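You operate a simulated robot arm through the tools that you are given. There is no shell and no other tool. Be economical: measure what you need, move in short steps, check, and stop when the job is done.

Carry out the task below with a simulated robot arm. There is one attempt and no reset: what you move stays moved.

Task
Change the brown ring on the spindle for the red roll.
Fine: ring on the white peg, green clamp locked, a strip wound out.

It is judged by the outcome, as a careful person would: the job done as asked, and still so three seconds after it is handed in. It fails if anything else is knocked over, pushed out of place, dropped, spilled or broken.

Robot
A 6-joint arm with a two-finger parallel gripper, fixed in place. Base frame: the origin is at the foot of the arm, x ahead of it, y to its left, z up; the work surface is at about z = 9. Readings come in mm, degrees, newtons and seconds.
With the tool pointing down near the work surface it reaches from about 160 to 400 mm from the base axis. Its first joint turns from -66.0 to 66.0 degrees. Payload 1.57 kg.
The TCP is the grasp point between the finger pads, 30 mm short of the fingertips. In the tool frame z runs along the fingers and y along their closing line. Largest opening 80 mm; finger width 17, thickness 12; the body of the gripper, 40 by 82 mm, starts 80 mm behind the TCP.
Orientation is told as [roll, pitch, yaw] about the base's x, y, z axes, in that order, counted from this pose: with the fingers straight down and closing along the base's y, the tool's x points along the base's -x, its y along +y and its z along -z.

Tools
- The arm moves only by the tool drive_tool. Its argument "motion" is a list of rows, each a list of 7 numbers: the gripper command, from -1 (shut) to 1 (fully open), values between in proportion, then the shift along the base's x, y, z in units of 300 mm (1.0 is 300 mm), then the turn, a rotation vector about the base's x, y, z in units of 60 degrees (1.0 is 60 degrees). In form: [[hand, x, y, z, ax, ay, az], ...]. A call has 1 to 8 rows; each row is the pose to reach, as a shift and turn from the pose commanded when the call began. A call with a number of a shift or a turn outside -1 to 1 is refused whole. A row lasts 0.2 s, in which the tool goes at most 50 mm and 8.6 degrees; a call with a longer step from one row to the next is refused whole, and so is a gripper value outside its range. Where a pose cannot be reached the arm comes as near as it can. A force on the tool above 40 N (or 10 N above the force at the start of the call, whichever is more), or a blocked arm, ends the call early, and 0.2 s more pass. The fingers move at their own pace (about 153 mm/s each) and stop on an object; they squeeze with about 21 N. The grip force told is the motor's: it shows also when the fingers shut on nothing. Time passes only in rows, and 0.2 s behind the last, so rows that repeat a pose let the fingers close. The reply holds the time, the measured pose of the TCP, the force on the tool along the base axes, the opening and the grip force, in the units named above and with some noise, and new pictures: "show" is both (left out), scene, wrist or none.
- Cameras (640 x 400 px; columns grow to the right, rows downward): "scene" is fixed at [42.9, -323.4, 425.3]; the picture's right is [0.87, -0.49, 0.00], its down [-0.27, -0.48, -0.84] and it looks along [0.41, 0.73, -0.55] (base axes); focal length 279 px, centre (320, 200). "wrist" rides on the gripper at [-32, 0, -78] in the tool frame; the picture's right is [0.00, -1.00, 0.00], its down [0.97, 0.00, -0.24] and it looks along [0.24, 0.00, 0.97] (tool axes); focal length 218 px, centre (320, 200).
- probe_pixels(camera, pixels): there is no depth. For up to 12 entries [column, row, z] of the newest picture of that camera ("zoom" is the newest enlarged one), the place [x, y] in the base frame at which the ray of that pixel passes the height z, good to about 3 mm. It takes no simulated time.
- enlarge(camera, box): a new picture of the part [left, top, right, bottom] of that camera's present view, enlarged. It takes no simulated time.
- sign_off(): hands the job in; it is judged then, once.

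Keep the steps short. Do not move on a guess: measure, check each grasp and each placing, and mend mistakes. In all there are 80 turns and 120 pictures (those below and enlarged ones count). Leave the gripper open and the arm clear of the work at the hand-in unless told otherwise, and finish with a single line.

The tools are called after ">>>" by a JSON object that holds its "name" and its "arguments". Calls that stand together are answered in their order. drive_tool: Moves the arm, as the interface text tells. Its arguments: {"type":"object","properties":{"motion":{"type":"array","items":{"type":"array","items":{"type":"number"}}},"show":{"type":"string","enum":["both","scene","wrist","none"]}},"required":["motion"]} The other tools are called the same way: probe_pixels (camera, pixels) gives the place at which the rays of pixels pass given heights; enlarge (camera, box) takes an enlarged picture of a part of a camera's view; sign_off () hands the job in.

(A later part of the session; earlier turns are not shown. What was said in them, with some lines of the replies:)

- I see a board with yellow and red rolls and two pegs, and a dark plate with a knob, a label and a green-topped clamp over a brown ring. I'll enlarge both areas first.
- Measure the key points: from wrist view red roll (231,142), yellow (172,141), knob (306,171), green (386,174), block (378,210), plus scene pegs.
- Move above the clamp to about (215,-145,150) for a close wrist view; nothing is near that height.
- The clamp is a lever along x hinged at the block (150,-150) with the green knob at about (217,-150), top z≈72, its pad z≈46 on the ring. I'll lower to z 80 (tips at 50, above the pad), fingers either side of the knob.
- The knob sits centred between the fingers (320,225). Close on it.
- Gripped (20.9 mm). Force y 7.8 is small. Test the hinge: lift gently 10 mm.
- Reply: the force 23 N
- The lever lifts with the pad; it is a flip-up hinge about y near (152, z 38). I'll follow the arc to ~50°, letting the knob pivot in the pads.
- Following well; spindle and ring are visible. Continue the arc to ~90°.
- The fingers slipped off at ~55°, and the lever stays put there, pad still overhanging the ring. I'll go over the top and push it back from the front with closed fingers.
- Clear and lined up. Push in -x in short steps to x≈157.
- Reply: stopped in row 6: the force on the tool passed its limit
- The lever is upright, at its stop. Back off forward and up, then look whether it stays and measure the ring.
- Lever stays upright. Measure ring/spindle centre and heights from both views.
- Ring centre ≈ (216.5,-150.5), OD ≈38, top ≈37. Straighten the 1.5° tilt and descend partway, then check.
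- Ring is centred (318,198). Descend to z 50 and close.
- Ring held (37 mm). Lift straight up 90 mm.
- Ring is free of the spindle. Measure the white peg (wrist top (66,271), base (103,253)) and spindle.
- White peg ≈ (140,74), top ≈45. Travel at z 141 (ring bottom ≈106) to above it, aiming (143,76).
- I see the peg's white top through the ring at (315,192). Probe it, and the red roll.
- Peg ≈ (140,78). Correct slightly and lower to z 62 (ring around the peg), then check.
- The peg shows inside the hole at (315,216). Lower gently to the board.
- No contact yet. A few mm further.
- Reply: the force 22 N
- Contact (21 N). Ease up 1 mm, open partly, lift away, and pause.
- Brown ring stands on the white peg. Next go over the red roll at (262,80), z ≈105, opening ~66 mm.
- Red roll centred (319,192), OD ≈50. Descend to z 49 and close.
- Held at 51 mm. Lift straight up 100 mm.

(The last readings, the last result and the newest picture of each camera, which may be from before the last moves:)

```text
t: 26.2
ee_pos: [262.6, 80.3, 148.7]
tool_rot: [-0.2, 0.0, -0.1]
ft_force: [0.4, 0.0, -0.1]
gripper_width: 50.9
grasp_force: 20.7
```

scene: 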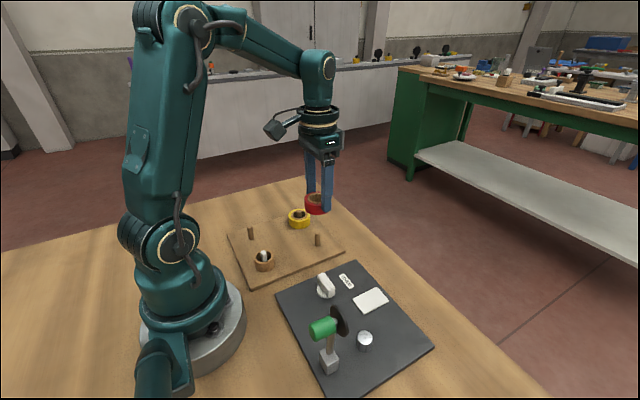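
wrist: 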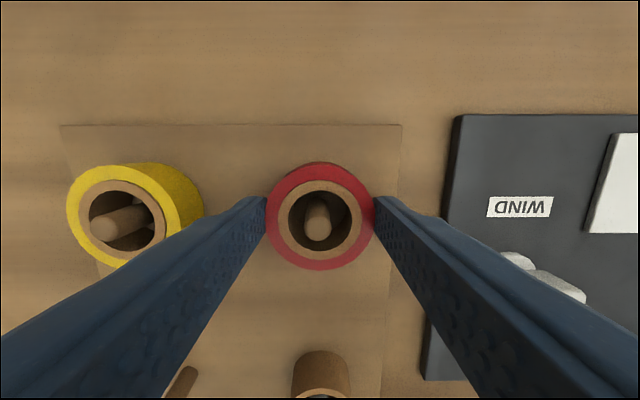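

Roll free of its peg. Travel at height to above the spindle (217,-150).

>>> {"name": "drive_tool", "arguments": {"motion": [[-1, -0.02, -0.12, 0, 0, 0, 0], [-1, -0.04, -0.26, 0, 0, 0, 0], [-1, -0.07, -0.4, 0, 0, 0, 0], [-1, -0.1, -0.54, 0, 0, 0, 0], [-1, -0.13, -0.68, 0, 0, 0, 0], [-1, -0.152, -0.769, 0, 0, 0, 0], [-1, -0.152, -0.769, 0, 0, 0, 0]]}}

>>> {"name": "enlarge", "arguments": {"camera": "wrist", "box": [260, 140, 380, 270]}}

```text
t: 27.8
ee_pos: [215.5, -152.0, 147.5]
tool_rot: [-0.3, -0.1, -0.2]
ft_force: [-0.3, -0.8, -0.9]
gripper_width: 50.9
grasp_force: 20.6
```

scene: 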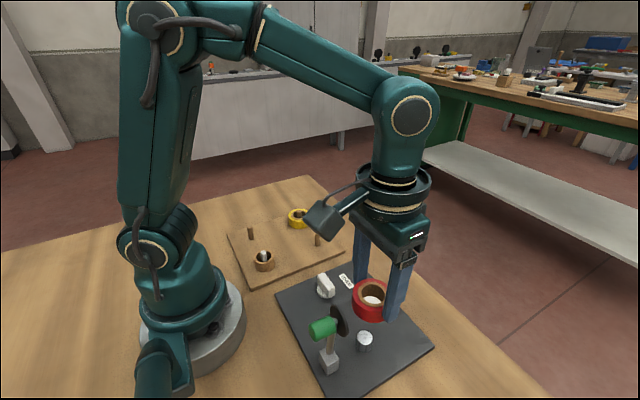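
wrist: 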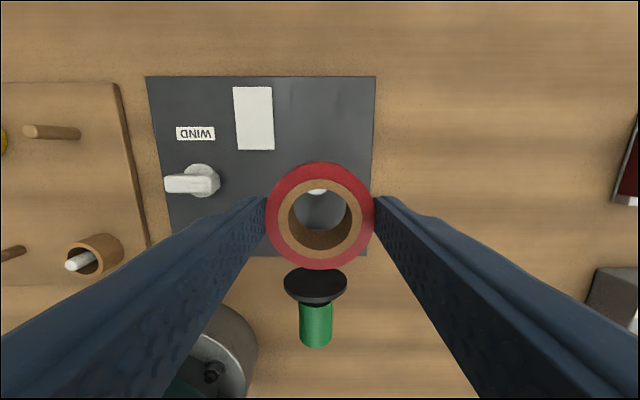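

```text
3.08 times, centred on (320, 205) of wrist
```

zoom: 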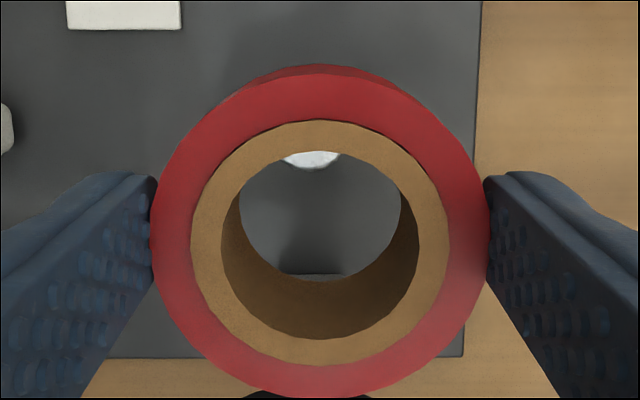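

Spindle shows about 2 mm to +y of the hole centre. Shift y +2 and lower to z≈78 to re-check alignment.

>>> {"name": "drive_tool", "arguments": {"motion": [[-1, 0.001, 0.007, -0.1, 0, 0, 0], [-1, 0.001, 0.007, -0.2, 0, 0, 0], [-1, 0.001, 0.007, -0.232, 0, 0, 0], [-1, 0.001, 0.007, -0.232, 0, 0, 0]], "show": "none"}}

>>> {"name": "enlarge", "arguments": {"camera": "wrist", "box": [260, 140, 380, 270]}}

>>> {"name": "enlarge", "arguments": {"camera": "scene", "box": [290, 260, 430, 390]}}

```text
t: 28.8
ee_pos: [216.9, -150.8, 79.5]
tool_rot: [-0.2, -0.1, -0.1]
ft_force: [-0.7, -0.1, 0.8]
gripper_width: 51.1
grasp_force: 20.5
```

```text
3.08 times, centred on (320, 205) of wrist
```

zoom: 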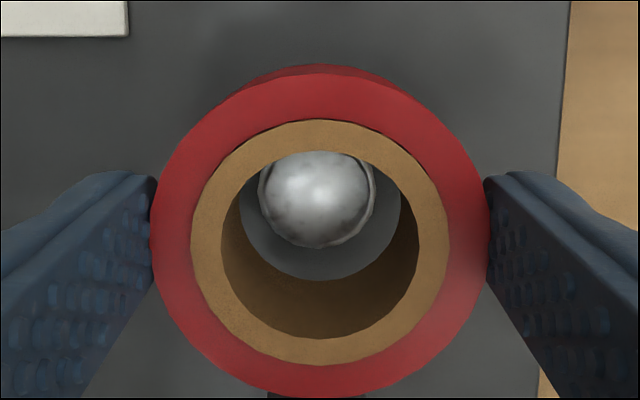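

```text
3.08 times, centred on (360, 325) of scene
```

zoom: 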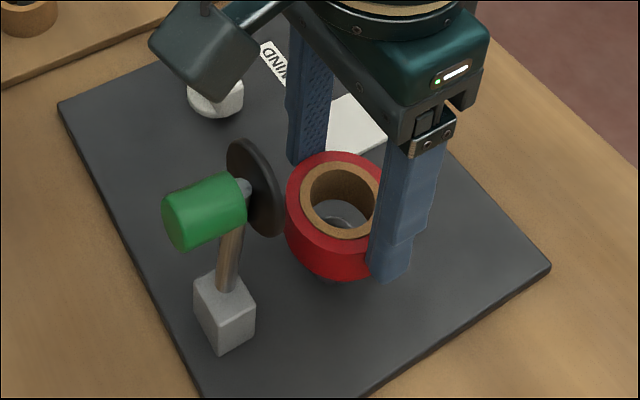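

Well aligned over the spindle. Lower slowly to z≈54.

>>> {"name": "drive_tool", "arguments": {"motion": [[-1, 0.001, 0.001, -0.03, 0, 0, 0], [-1, 0.001, 0.001, -0.05, 0, 0, 0], [-1, 0.001, 0.001, -0.07, 0, 0, 0], [-1, 0.001, 0.001, -0.085, 0, 0, 0], [-1, 0.001, 0.001, -0.085, 0, 0, 0]], "show": "none"}}

>>> {"name": "enlarge", "arguments": {"camera": "wrist", "box": [260, 140, 380, 270]}}

```text
t: 30.0
ee_pos: [216.5, -150.4, 54.1]
tool_rot: [-0.2, 0.1, -0.1]
ft_force: [0.9, 0.3, 0.0]
gripper_width: 51.2
grasp_force: 21.2
```

```text
3.08 times, centred on (320, 205) of wrist
```

zoom: 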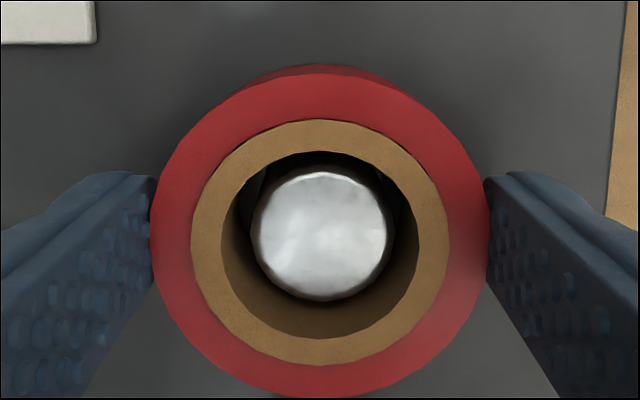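

On the spindle, no side force. Feel downward for the plate.

>>> {"name": "drive_tool", "arguments": {"motion": [[-1, 0, 0, -0.007, 0, 0, 0], [-1, 0, 0, -0.014, 0, 0, 0], [-1, 0, 0, -0.018, 0, 0, 0]], "show": "none"}}

```text
t: 30.8
ee_pos: [217.8, -148.2, 49.2]
tool_rot: [-0.4, -0.1, -0.1]
ft_force: [-2.6, 2.9, 18.2]
gripper_width: 51.2
grasp_force: 20.8
```

Seated (18 N). Ease, open and lift away.

>>> {"name": "drive_tool", "arguments": {"motion": [[-1, 0, 0, 0.003, 0, 0, 0], [0.4, 0, 0, 0.003, 0, 0, 0], [0.7, 0, 0, 0.003, 0, 0, 0], [0.7, 0, 0, 0.05, 0, 0, 0], [0.7, 0, 0, 0.18, 0, 0, 0], [0.7, 0, 0, 0.33, 0, 0, 0], [0.7, 0, 0, 0.33, 0, 0, 0]]}}

>>> {"name": "enlarge", "arguments": {"camera": "scene", "box": [290, 260, 430, 390]}}

```text
t: 32.4
ee_pos: [216.2, -149.9, 149.7]
tool_rot: [-0.3, 0.1, -0.2]
ft_force: [0.7, 0.0, -0.1]
gripper_width: 67.7
grasp_force: 0.0
```

scene: 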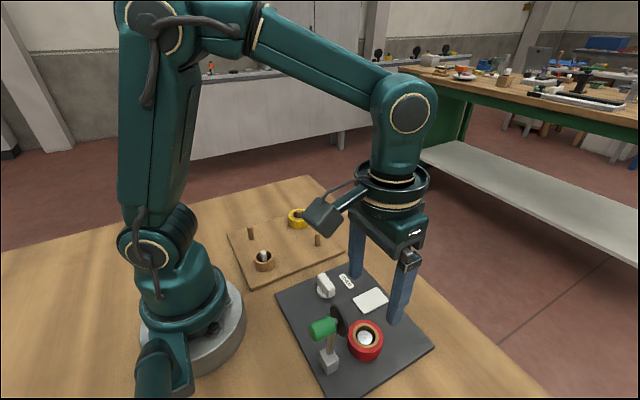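
wrist: 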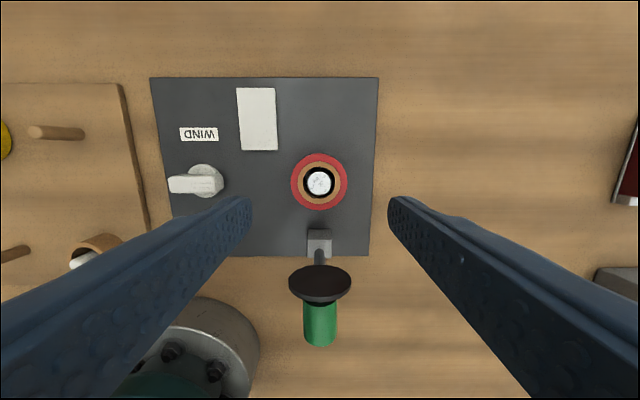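

```text
3.08 times, centred on (360, 325) of scene
```

zoom: 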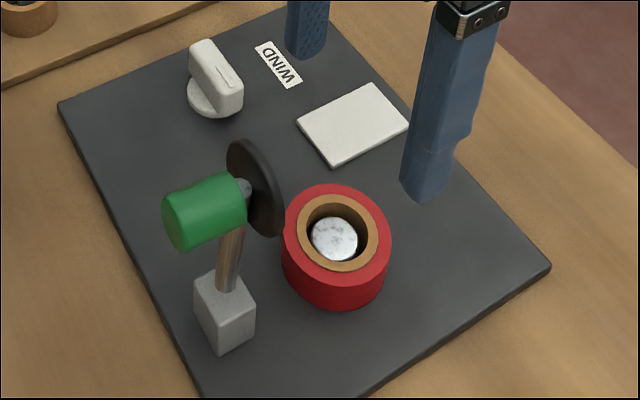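

Red roll is on the spindle. Now measure the upright lever: knob in scene zoom (205,210), disc (255,188).

>>> {"name": "probe_pixels", "arguments": {"camera": "zoom", "pixels": [[255, 188, 95], [255, 188, 100], [255, 188, 105], [205, 212, 95], [205, 212, 100], [205, 212, 105], [228, 270, 45], [228, 283, 40], [240, 145, 120], [240, 145, 125]]}}

>>> {"name": "probe_pixels", "arguments": {"camera": "wrist", "pixels": [[320, 272, 120], [320, 272, 115], [320, 262, 110], [320, 336, 100], [320, 336, 105], [320, 345, 95], [320, 305, 110]]}}

```text
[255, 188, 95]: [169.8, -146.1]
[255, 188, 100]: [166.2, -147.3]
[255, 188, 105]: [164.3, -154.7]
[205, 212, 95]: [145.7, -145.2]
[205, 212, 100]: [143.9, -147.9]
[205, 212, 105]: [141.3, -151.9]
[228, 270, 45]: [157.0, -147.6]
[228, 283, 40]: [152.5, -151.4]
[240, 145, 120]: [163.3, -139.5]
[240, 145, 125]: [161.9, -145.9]
```

```text
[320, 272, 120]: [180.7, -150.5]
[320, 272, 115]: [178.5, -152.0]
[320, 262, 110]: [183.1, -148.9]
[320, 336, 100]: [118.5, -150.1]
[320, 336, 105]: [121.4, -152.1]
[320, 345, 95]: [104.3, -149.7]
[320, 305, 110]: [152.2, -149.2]
```

Disc ≈ (167,-150,102), knob end ≈ x 130. I'll close the fingers, go over to behind the knob (x≈105), and lower to push it forward.

>>> {"name": "drive_tool", "arguments": {"motion": [[0, 0, 0, 0.15, 0, 0, 0], [-1, 0, 0, 0.2, 0, 0, 0], [-1, -0.14, 0, 0.2, 0, 0, 0], [-1, -0.28, 0, 0.2, 0, 0, 0], [-1, -0.38, 0, 0.2, 0, 0, 0], [-1, -0.38, 0, 0.06, 0, 0, 0], [-1, -0.38, 0, -0.083, 0, 0, 0], [-1, -0.38, 0, -0.083, 0, 0, 0]], "show": "none"}}

>>> {"name": "enlarge", "arguments": {"camera": "scene", "box": [250, 220, 430, 390]}}

```text
t: 34.2
ee_pos: [103.6, -148.7, 122.7]
tool_rot: [-0.3, 0.0, -0.2]
ft_force: [0.2, -0.6, -0.9]
gripper_width: 0.0
grasp_force: 21.6
```

```text
2.35 times, centred on (340, 305) of scene
```

zoom: 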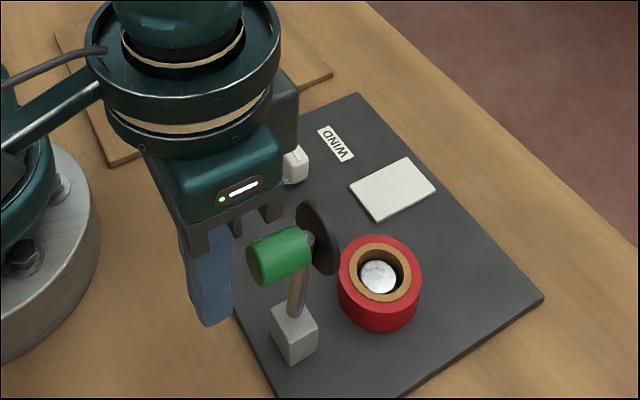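

Fingers are behind the knob. Push +x in steps to x≈165.

>>> {"name": "drive_tool", "arguments": {"motion": [[-1, 0.06, 0, 0, 0, 0, 0], [-1, 0.09, 0, 0, 0, 0, 0], [-1, 0.115, 0, 0, 0, 0, 0], [-1, 0.14, 0, 0, 0, 0, 0], [-1, 0.165, 0, 0, 0, 0, 0], [-1, 0.185, 0, 0, 0, 0, 0], [-1, 0.205, 0, 0, 0, 0, 0]], "show": "none"}}

>>> {"name": "enlarge", "arguments": {"camera": "scene", "box": [250, 220, 430, 390]}}

```text
t: 35.8
ee_pos: [163.1, -149.3, 122.1]
tool_rot: [-0.3, 0.1, -0.1]
ft_force: [0.4, 0.2, -0.8]
gripper_width: 0.0
grasp_force: 20.4
```

```text
2.35 times, centred on (340, 305) of scene
```

zoom: 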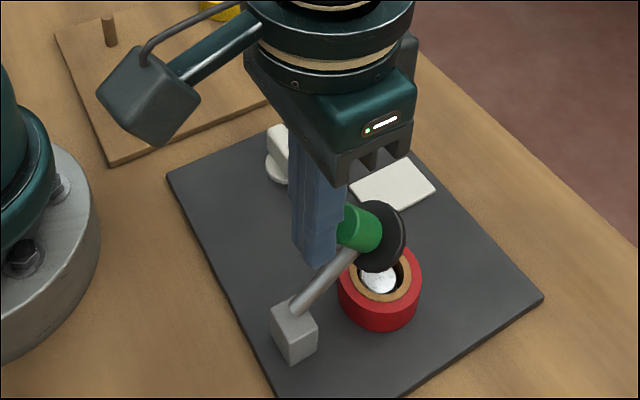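

Lever is at ~45°. Rise, move over the knob, and press it down along its arc to ~10°.

>>> {"name": "drive_tool", "arguments": {"motion": [[-1, 0, 0, 0.11, 0, 0, 0], [-1, 0.09, -0.002, 0.11, 0, 0, 0], [-1, 0.09, -0.002, 0.06, 0, 0, 0], [-1, 0.115, -0.002, 0.045, 0, 0, 0], [-1, 0.133, -0.002, 0.026, 0, 0, 0], [-1, 0.155, -0.002, 0.005, 0, 0, 0], [-1, 0.17, -0.002, -0.017, 0, 0, 0], [-1, 0.18, -0.002, -0.042, 0, 0, 0]], "show": "none"}}

>>> {"name": "enlarge", "arguments": {"camera": "scene", "box": [270, 240, 430, 390]}}

```text
t: 37.6
ee_pos: [218.4, -150.0, 111.0]
tool_rot: [-0.4, 0.0, -0.2]
ft_force: [-0.2, -0.5, 0.2]
gripper_width: 0.1
grasp_force: 21.1
```

```text
2.67 times, centred on (350, 315) of scene
```

zoom: 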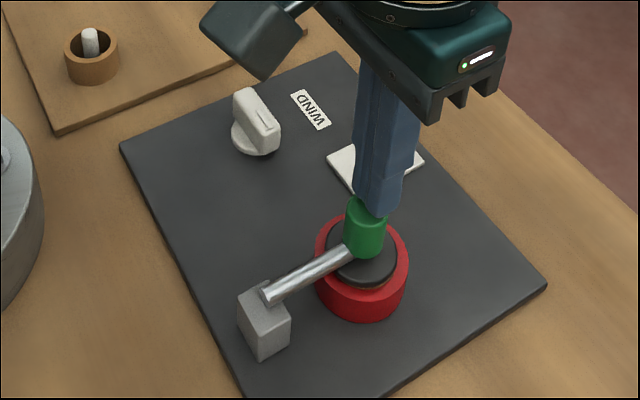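

Nearly down. Press on until it bears on the roll.

>>> {"name": "drive_tool", "arguments": {"motion": [[-1, 0, 0, -0.012, 0, 0, 0], [-1, 0, 0, -0.022, 0, 0, 0], [-1, 0, 0, -0.03, 0, 0, 0], [-1, 0, 0, -0.036, 0, 0, 0], [-1, 0, 0, -0.04, 0, 0, 0]], "show": "none"}}

>>> {"name": "enlarge", "arguments": {"camera": "scene", "box": [300, 290, 400, 380]}}

```text
t: 38.4
ee_pos: [219.1, -149.3, 105.9]
tool_rot: [-0.5, -0.1, -0.1]
ft_force: [-5.2, 4.7, 18.9]
gripper_width: 0.0
grasp_force: 21.1
stopped in row 3: the force on the tool passed its limit (the readings are from after the stop); the commanded pose is now the measured one
```

```text
4.44 times, centred on (350, 335) of scene
```

zoom: 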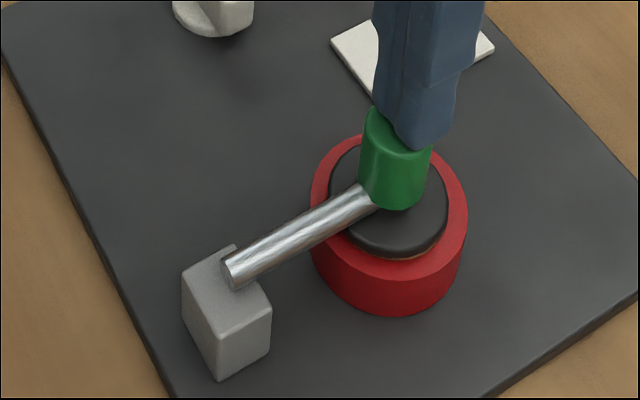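

Force limit reached. Back off upward and inspect the clamp.

>>> {"name": "drive_tool", "arguments": {"motion": [[-1, 0, 0, 0.05, 0, 0, 0], [-1, 0, 0, 0.15, 0, 0, 0], [0, 0, 0, 0.15, 0, 0, 0], [0.5, 0, 0, 0.15, 0, 0, 0]], "show": "wrist"}}

>>> {"name": "enlarge", "arguments": {"camera": "scene", "box": [310, 305, 390, 380]}}

```text
t: 39.4
ee_pos: [220.7, -149.6, 149.2]
tool_rot: [-0.3, -0.2, 0.0]
ft_force: [0.2, 1.5, 0.5]
gripper_width: 60.1
grasp_force: 0.1
```

wrist: 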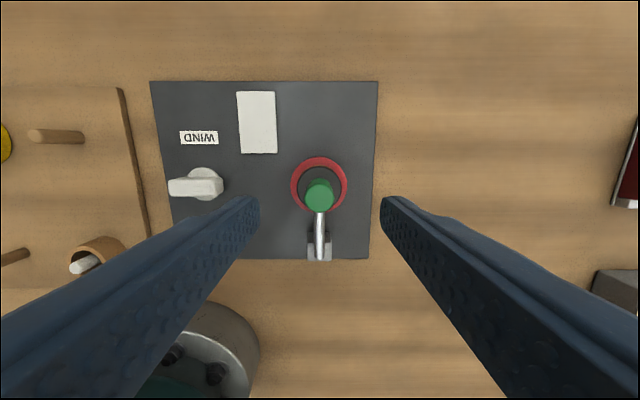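

```text
5.33 times, centred on (350, 342) of scene
```

zoom: 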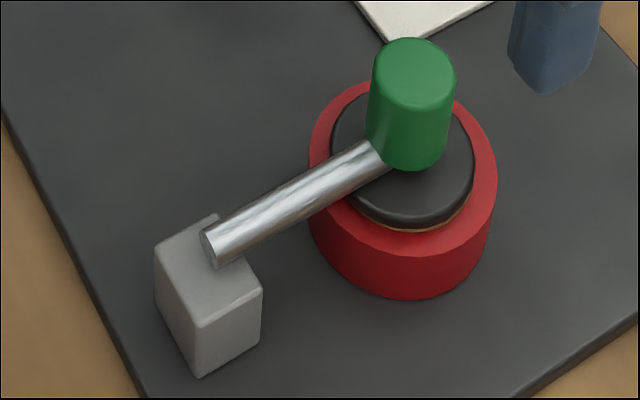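

The clamp is back exactly as at the start (pad flat on the core). Now to the WIND knob: move above it for a close look.

>>> {"name": "drive_tool", "arguments": {"motion": [[0.5, 0, 0.14, 0, 0, 0, 0], [0.5, -0.01, 0.28, 0, 0, 0, 0], [0.5, -0.019, 0.37, 0, 0, 0, 0], [0.5, -0.019, 0.37, -0.1, 0, 0, 0], [0.5, -0.019, 0.37, -0.1, 0, 0, 0]], "show": "wrist"}}

>>> {"name": "enlarge", "arguments": {"camera": "wrist", "box": [260, 130, 380, 260]}}

>>> {"name": "enlarge", "arguments": {"camera": "scene", "box": [290, 250, 400, 330]}}

```text
t: 40.5
ee_pos: [213.8, -39.1, 118.4]
tool_rot: [-0.4, -0.1, -0.1]
ft_force: [0.5, 1.0, -0.1]
gripper_width: 60.0
grasp_force: 0.0
```

wrist: 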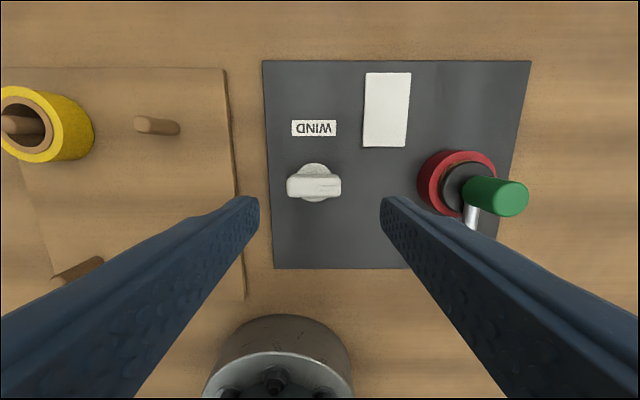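

```text
3.08 times, centred on (320, 195) of wrist
```

zoom: 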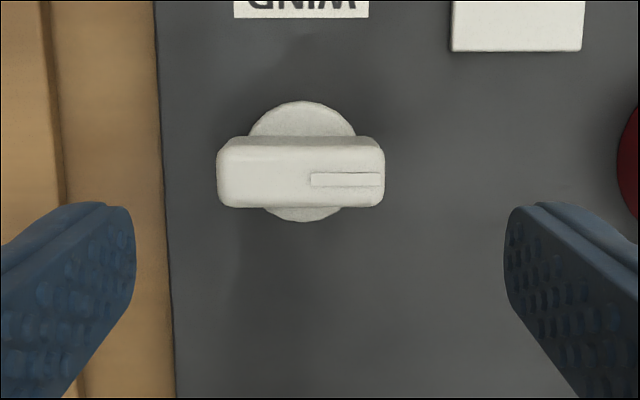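

```text
5.00 times, centred on (345, 290) of scene
```

zoom: 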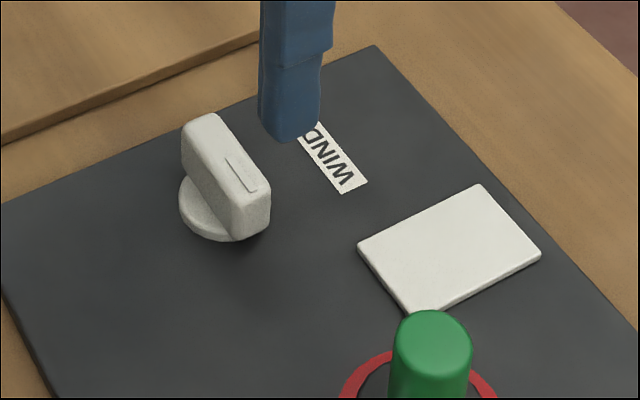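

Measure the bar: wrist centre (315,187) and scene.

>>> {"name": "probe_pixels", "arguments": {"camera": "wrist", "pixels": [[314, 187, 40], [314, 187, 45], [314, 187, 50], [287, 187, 45], [341, 187, 45], [315, 177, 45], [315, 198, 45], [315, 182, 20]]}}

>>> {"name": "probe_pixels", "arguments": {"camera": "zoom", "pixels": [[226, 157, 40], [226, 157, 45], [226, 157, 50], [200, 117, 45], [255, 198, 45], [215, 215, 18], [208, 235, 15], [250, 235, 25]]}}

```text
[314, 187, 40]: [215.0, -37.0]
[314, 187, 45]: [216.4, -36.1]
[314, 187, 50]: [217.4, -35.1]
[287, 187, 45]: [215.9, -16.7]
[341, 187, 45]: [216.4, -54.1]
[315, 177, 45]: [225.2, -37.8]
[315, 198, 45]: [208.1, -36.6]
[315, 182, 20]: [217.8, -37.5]
```

```text
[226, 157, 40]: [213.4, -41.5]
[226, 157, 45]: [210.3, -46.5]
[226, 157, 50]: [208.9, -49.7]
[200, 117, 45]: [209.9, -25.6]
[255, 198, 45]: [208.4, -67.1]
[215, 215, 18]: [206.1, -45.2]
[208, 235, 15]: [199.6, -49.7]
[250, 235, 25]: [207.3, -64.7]
```

Bar centre ≈ (215.5,-36.5), along y, top ≈38. I need the fingers to close along x: turn the tool +90° at this height (60° first).

>>> {"name": "drive_tool", "arguments": {"motion": [[0.5, 0, 0, 0, 0, 0, 0.125], [0.5, 0, 0, 0, 0, 0, 0.25], [0.5, 0, 0, 0, 0, 0, 0.375], [0.5, 0, 0, 0, 0, 0, 0.5], [0.5, 0, 0, 0, 0, 0, 0.625], [0.5, 0, 0, 0, 0, 0, 0.75], [0.5, 0, 0, 0, 0, 0, 0.875], [0.5, 0, 0, 0, 0, 0, 1.0]], "show": "none"}}

>>> {"name": "drive_tool", "arguments": {"motion": [[0.5, 0, 0, 0, 0, 0, 0.125], [0.5, 0, 0, 0, 0, 0, 0.25], [0.5, 0, 0, 0, 0, 0, 0.375], [0.5, 0, 0, 0, 0, 0, 0.5], [0.5, 0, 0, 0, 0, 0, 0.5]]}}

```text
t: 42.4
ee_pos: [214.1, -39.2, 119.3]
tool_rot: [-0.4, -0.3, 59.9]
ft_force: [-0.3, -0.5, -0.2]
gripper_width: 59.9
grasp_force: 0.0
```

```text
t: 43.5
ee_pos: [214.5, -37.9, 119.9]
tool_rot: [-0.4, -0.1, 89.9]
ft_force: [0.4, 0.3, -0.7]
gripper_width: 60.2
grasp_force: 0.1
```

scene: 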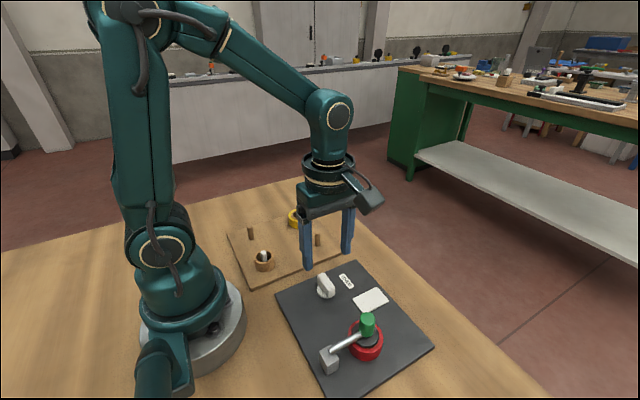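
wrist: 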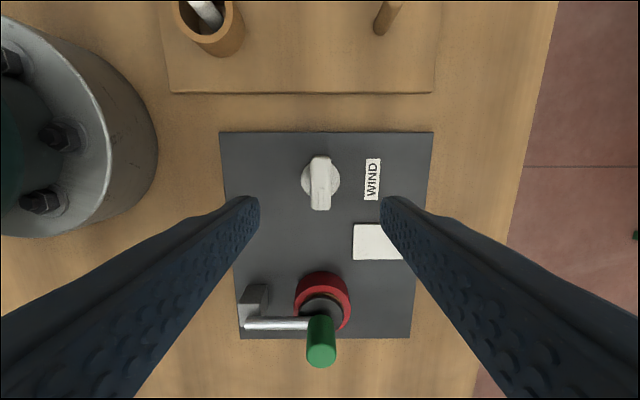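

Yaw 90°, bar centred in x and ~4 mm to +y. Shift +3.5 mm in y, descend to z≈80 and check.

>>> {"name": "drive_tool", "arguments": {"motion": [[0.5, 0.001, 0.012, -0.07, 0, 0, 0], [0.5, 0.001, 0.012, -0.13, 0, 0, 0], [0.5, 0.001, 0.012, -0.13, 0, 0, 0]], "show": "wrist"}}

>>> {"name": "enlarge", "arguments": {"camera": "scene", "box": [270, 230, 410, 330]}}

```text
t: 44.4
ee_pos: [214.5, -34.1, 79.9]
tool_rot: [-0.4, -0.2, 89.8]
ft_force: [-0.1, -0.4, 0.3]
gripper_width: 60.0
grasp_force: 0.0
```

wrist: 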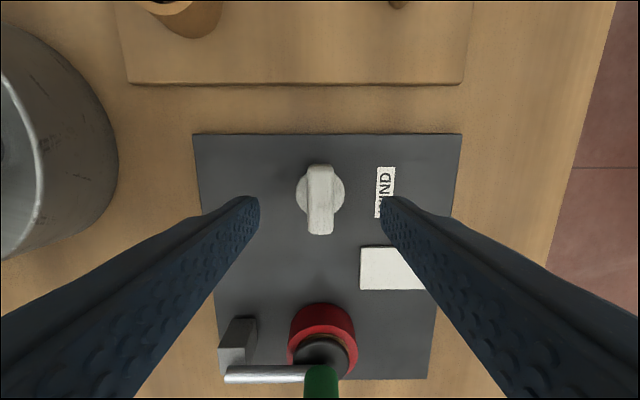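

```text
4.00 times, centred on (340, 280) of scene
```

zoom: 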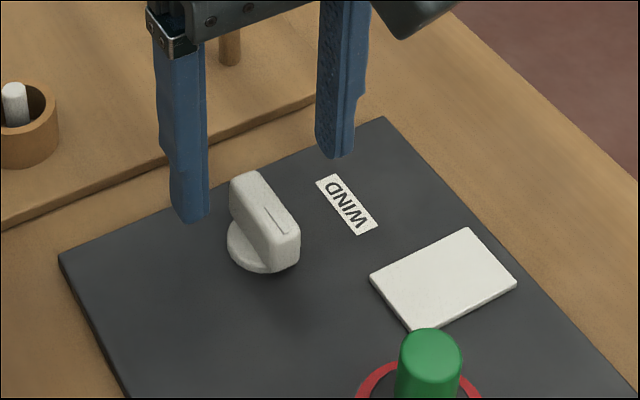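

>>> {"name": "probe_pixels", "arguments": {"camera": "wrist", "pixels": [[320, 190, 15], [320, 190, 20], [320, 199, 38], [320, 165, 38], [320, 232, 38], [320, 167, 15], [344, 190, 18], [296, 190, 18], [308, 199, 38], [332, 199, 38]]}}

>>> {"name": "enlarge", "arguments": {"camera": "wrist", "box": [270, 140, 370, 250]}}

```text
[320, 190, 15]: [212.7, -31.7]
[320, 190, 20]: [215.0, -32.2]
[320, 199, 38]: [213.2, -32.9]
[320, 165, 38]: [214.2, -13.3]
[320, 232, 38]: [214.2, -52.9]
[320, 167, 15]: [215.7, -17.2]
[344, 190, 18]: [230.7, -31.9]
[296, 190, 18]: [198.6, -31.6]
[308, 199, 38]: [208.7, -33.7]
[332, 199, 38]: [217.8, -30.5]
```

```text
3.64 times, centred on (320, 195) of wrist
```

zoom: 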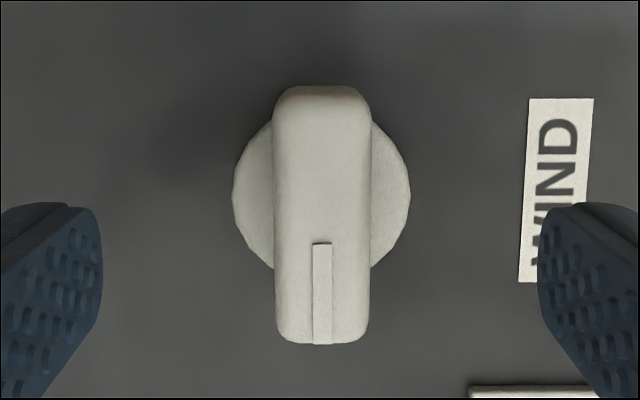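

Bar centre ≈ (214.5,-33.5), 15 mm wide. Descend to z 54 and close on its flats.

>>> {"name": "drive_tool", "arguments": {"motion": [[0.5, 0, 0.001, -0.05, 0, 0, 0], [0.5, 0, 0.001, -0.087, 0, 0, 0], [0, 0, 0.001, -0.087, 0, 0, 0], [-0.4, 0, 0.001, -0.087, 0, 0, 0], [-1, 0, 0.001, -0.087, 0, 0, 0], [-1, 0, 0.001, -0.087, 0, 0, 0]], "show": "wrist"}}

>>> {"name": "enlarge", "arguments": {"camera": "scene", "box": [270, 230, 410, 330]}}

```text
t: 45.8
ee_pos: [215.5, -36.0, 54.3]
tool_rot: [-0.6, -0.1, 90.0]
ft_force: [10.5, -1.4, -17.3]
gripper_width: 16.2
grasp_force: 31.4
```

wrist: 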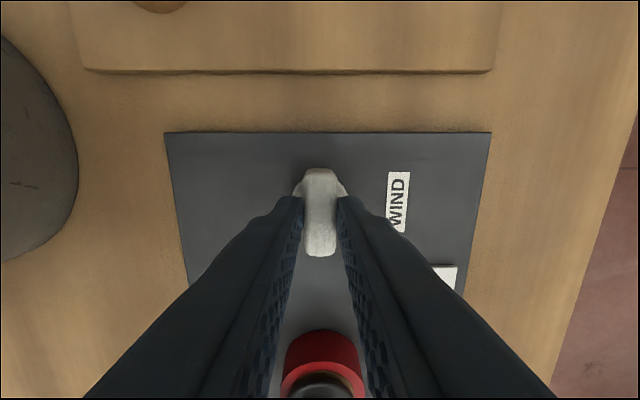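

```text
4.00 times, centred on (340, 280) of scene
```

zoom: 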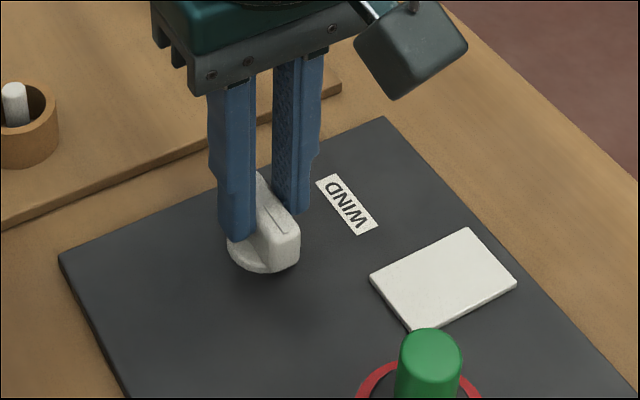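

Gripped (16 mm). Try turning clockwise seen from above (-z) by ~22° and see how it responds.

>>> {"name": "drive_tool", "arguments": {"motion": [[-1, 0, 0, 0, 0, 0, -0.1], [-1, 0, 0, 0, 0, 0, -0.2], [-1, 0, 0, 0, 0, 0, -0.3], [-1, 0, 0, 0, 0, 0, -0.4]], "show": "wrist"}}

>>> {"name": "enlarge", "arguments": {"camera": "scene", "box": [270, 240, 430, 390]}}

```text
t: 46.8
ee_pos: [215.3, -34.6, 54.2]
tool_rot: [-0.6, -0.2, 65.8]
ft_force: [18.0, 3.5, -21.0]
gripper_width: 15.6
grasp_force: 31.4
```

wrist: 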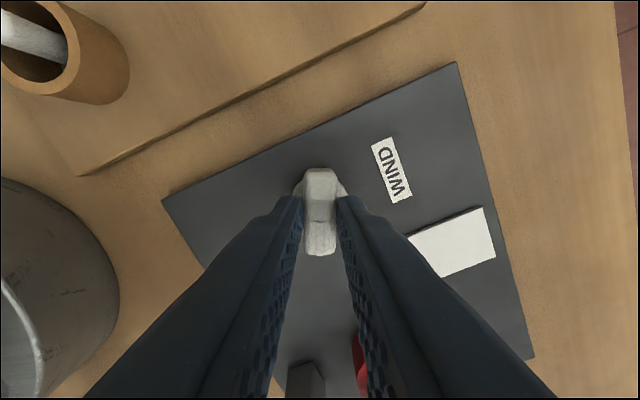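

```text
2.67 times, centred on (350, 315) of scene
```

zoom: 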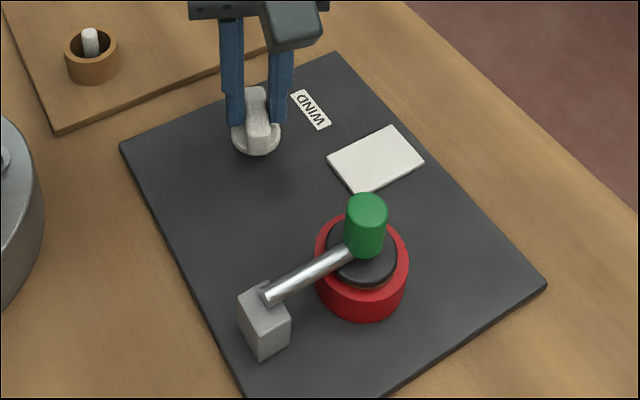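

The knob turned with me; no strip yet. Continue clockwise another 60°.

>>> {"name": "drive_tool", "arguments": {"motion": [[-1, 0, 0, 0, 0, 0, -0.125], [-1, 0, 0, 0, 0, 0, -0.25], [-1, 0, 0, 0, 0, 0, -0.375], [-1, 0, 0, 0, 0, 0, -0.5], [-1, 0, 0, 0, 0, 0, -0.625], [-1, 0, 0, 0, 0, 0, -0.75], [-1, 0, 0, 0, 0, 0, -0.875], [-1, 0, 0, 0, 0, 0, -1.0]], "show": "wrist"}}

>>> {"name": "enlarge", "arguments": {"camera": "scene", "box": [270, 240, 430, 390]}}

```text
t: 48.5
ee_pos: [214.4, -34.1, 53.4]
tool_rot: [-0.3, -0.3, 5.8]
ft_force: [11.1, -8.7, 23.2]
gripper_width: 16.0
grasp_force: 31.8
```

wrist: 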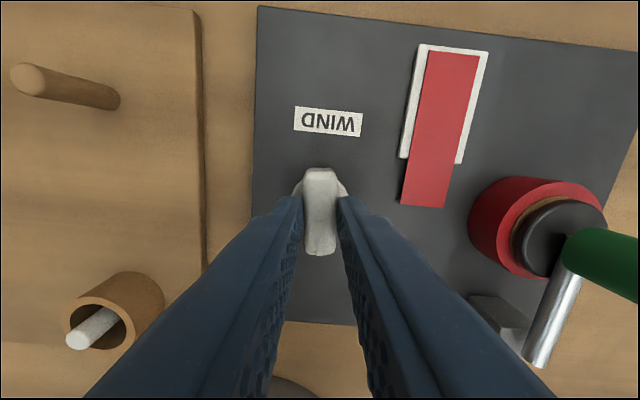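

```text
2.67 times, centred on (350, 315) of scene
```

zoom: 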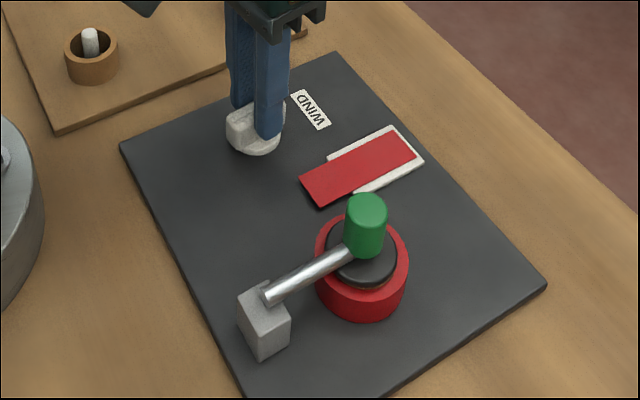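

A red strip has appeared over the white card. Release the knob and rise clear.

>>> {"name": "drive_tool", "arguments": {"motion": [[-0.3, 0, 0, 0, 0, 0, 0], [0.3, 0, 0, 0, 0, 0, 0], [0.3, 0, 0, 0.08, 0, 0, 0], [0.3, 0, 0, 0.22, 0, 0, 0], [0.3, 0, 0, 0.36, 0, 0, 0], [0.6, 0, 0.05, 0.5, 0, 0, 0], [1, 0, 0.05, 0.6, 0, 0, 0], [1, 0, 0.05, 0.6, 0, 0, 0]]}}

>>> {"name": "enlarge", "arguments": {"camera": "scene", "box": [220, 190, 440, 390]}}

>>> {"name": "enlarge", "arguments": {"camera": "scene", "box": [310, 265, 410, 380]}}

```text
t: 50.4
ee_pos: [215.1, -19.2, 233.9]
tool_rot: [-0.4, -0.2, 5.9]
ft_force: [0.4, 0.3, 0.7]
gripper_width: 80.1
grasp_force: 0.2
```

scene: 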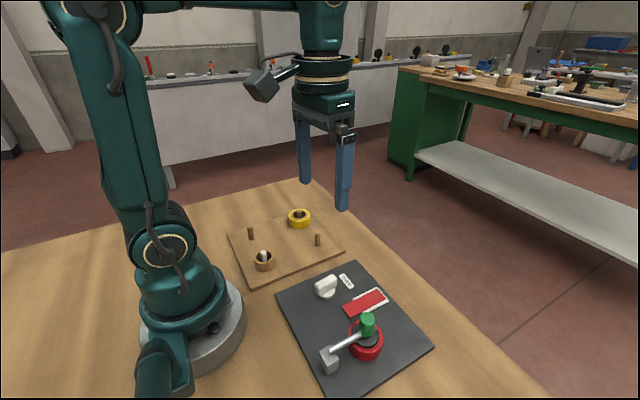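
wrist: 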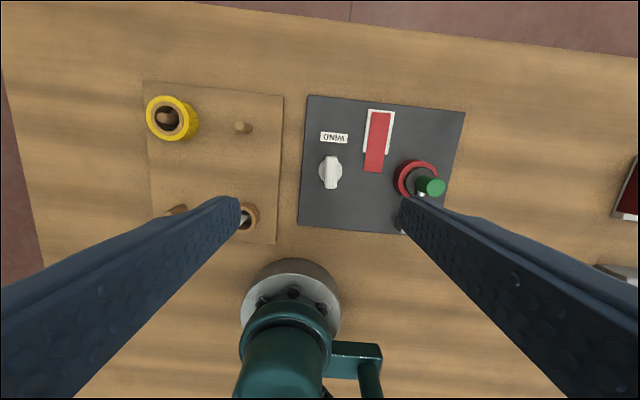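

```text
2.00 times, centred on (330, 290) of scene
```

zoom: 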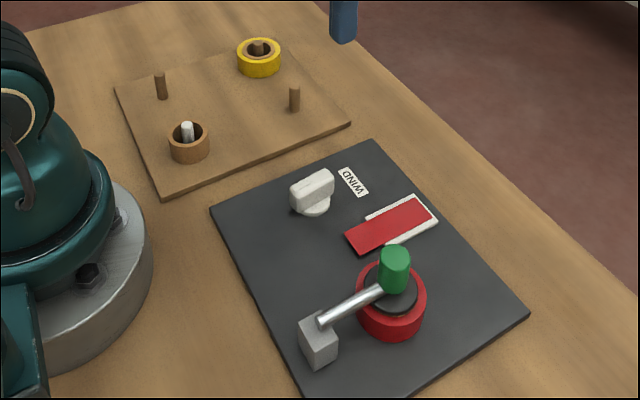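

```text
3.48 times, centred on (360, 322) of scene
```

zoom: 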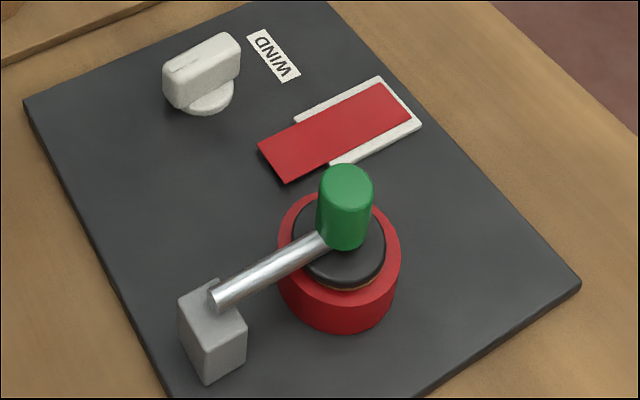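

Everything matches the request: the ring is on the white peg, the red roll is under the closed green clamp, and the red strip is out. The gripper is open and clear, so I'm handing in.

>>> {"name": "sign_off", "arguments": {}}

```text
The job is handed in.
```

The brown ring is on the white peg, the red roll is on the spindle with the green clamp locked, a red strip is wound out, and the job is handed in.
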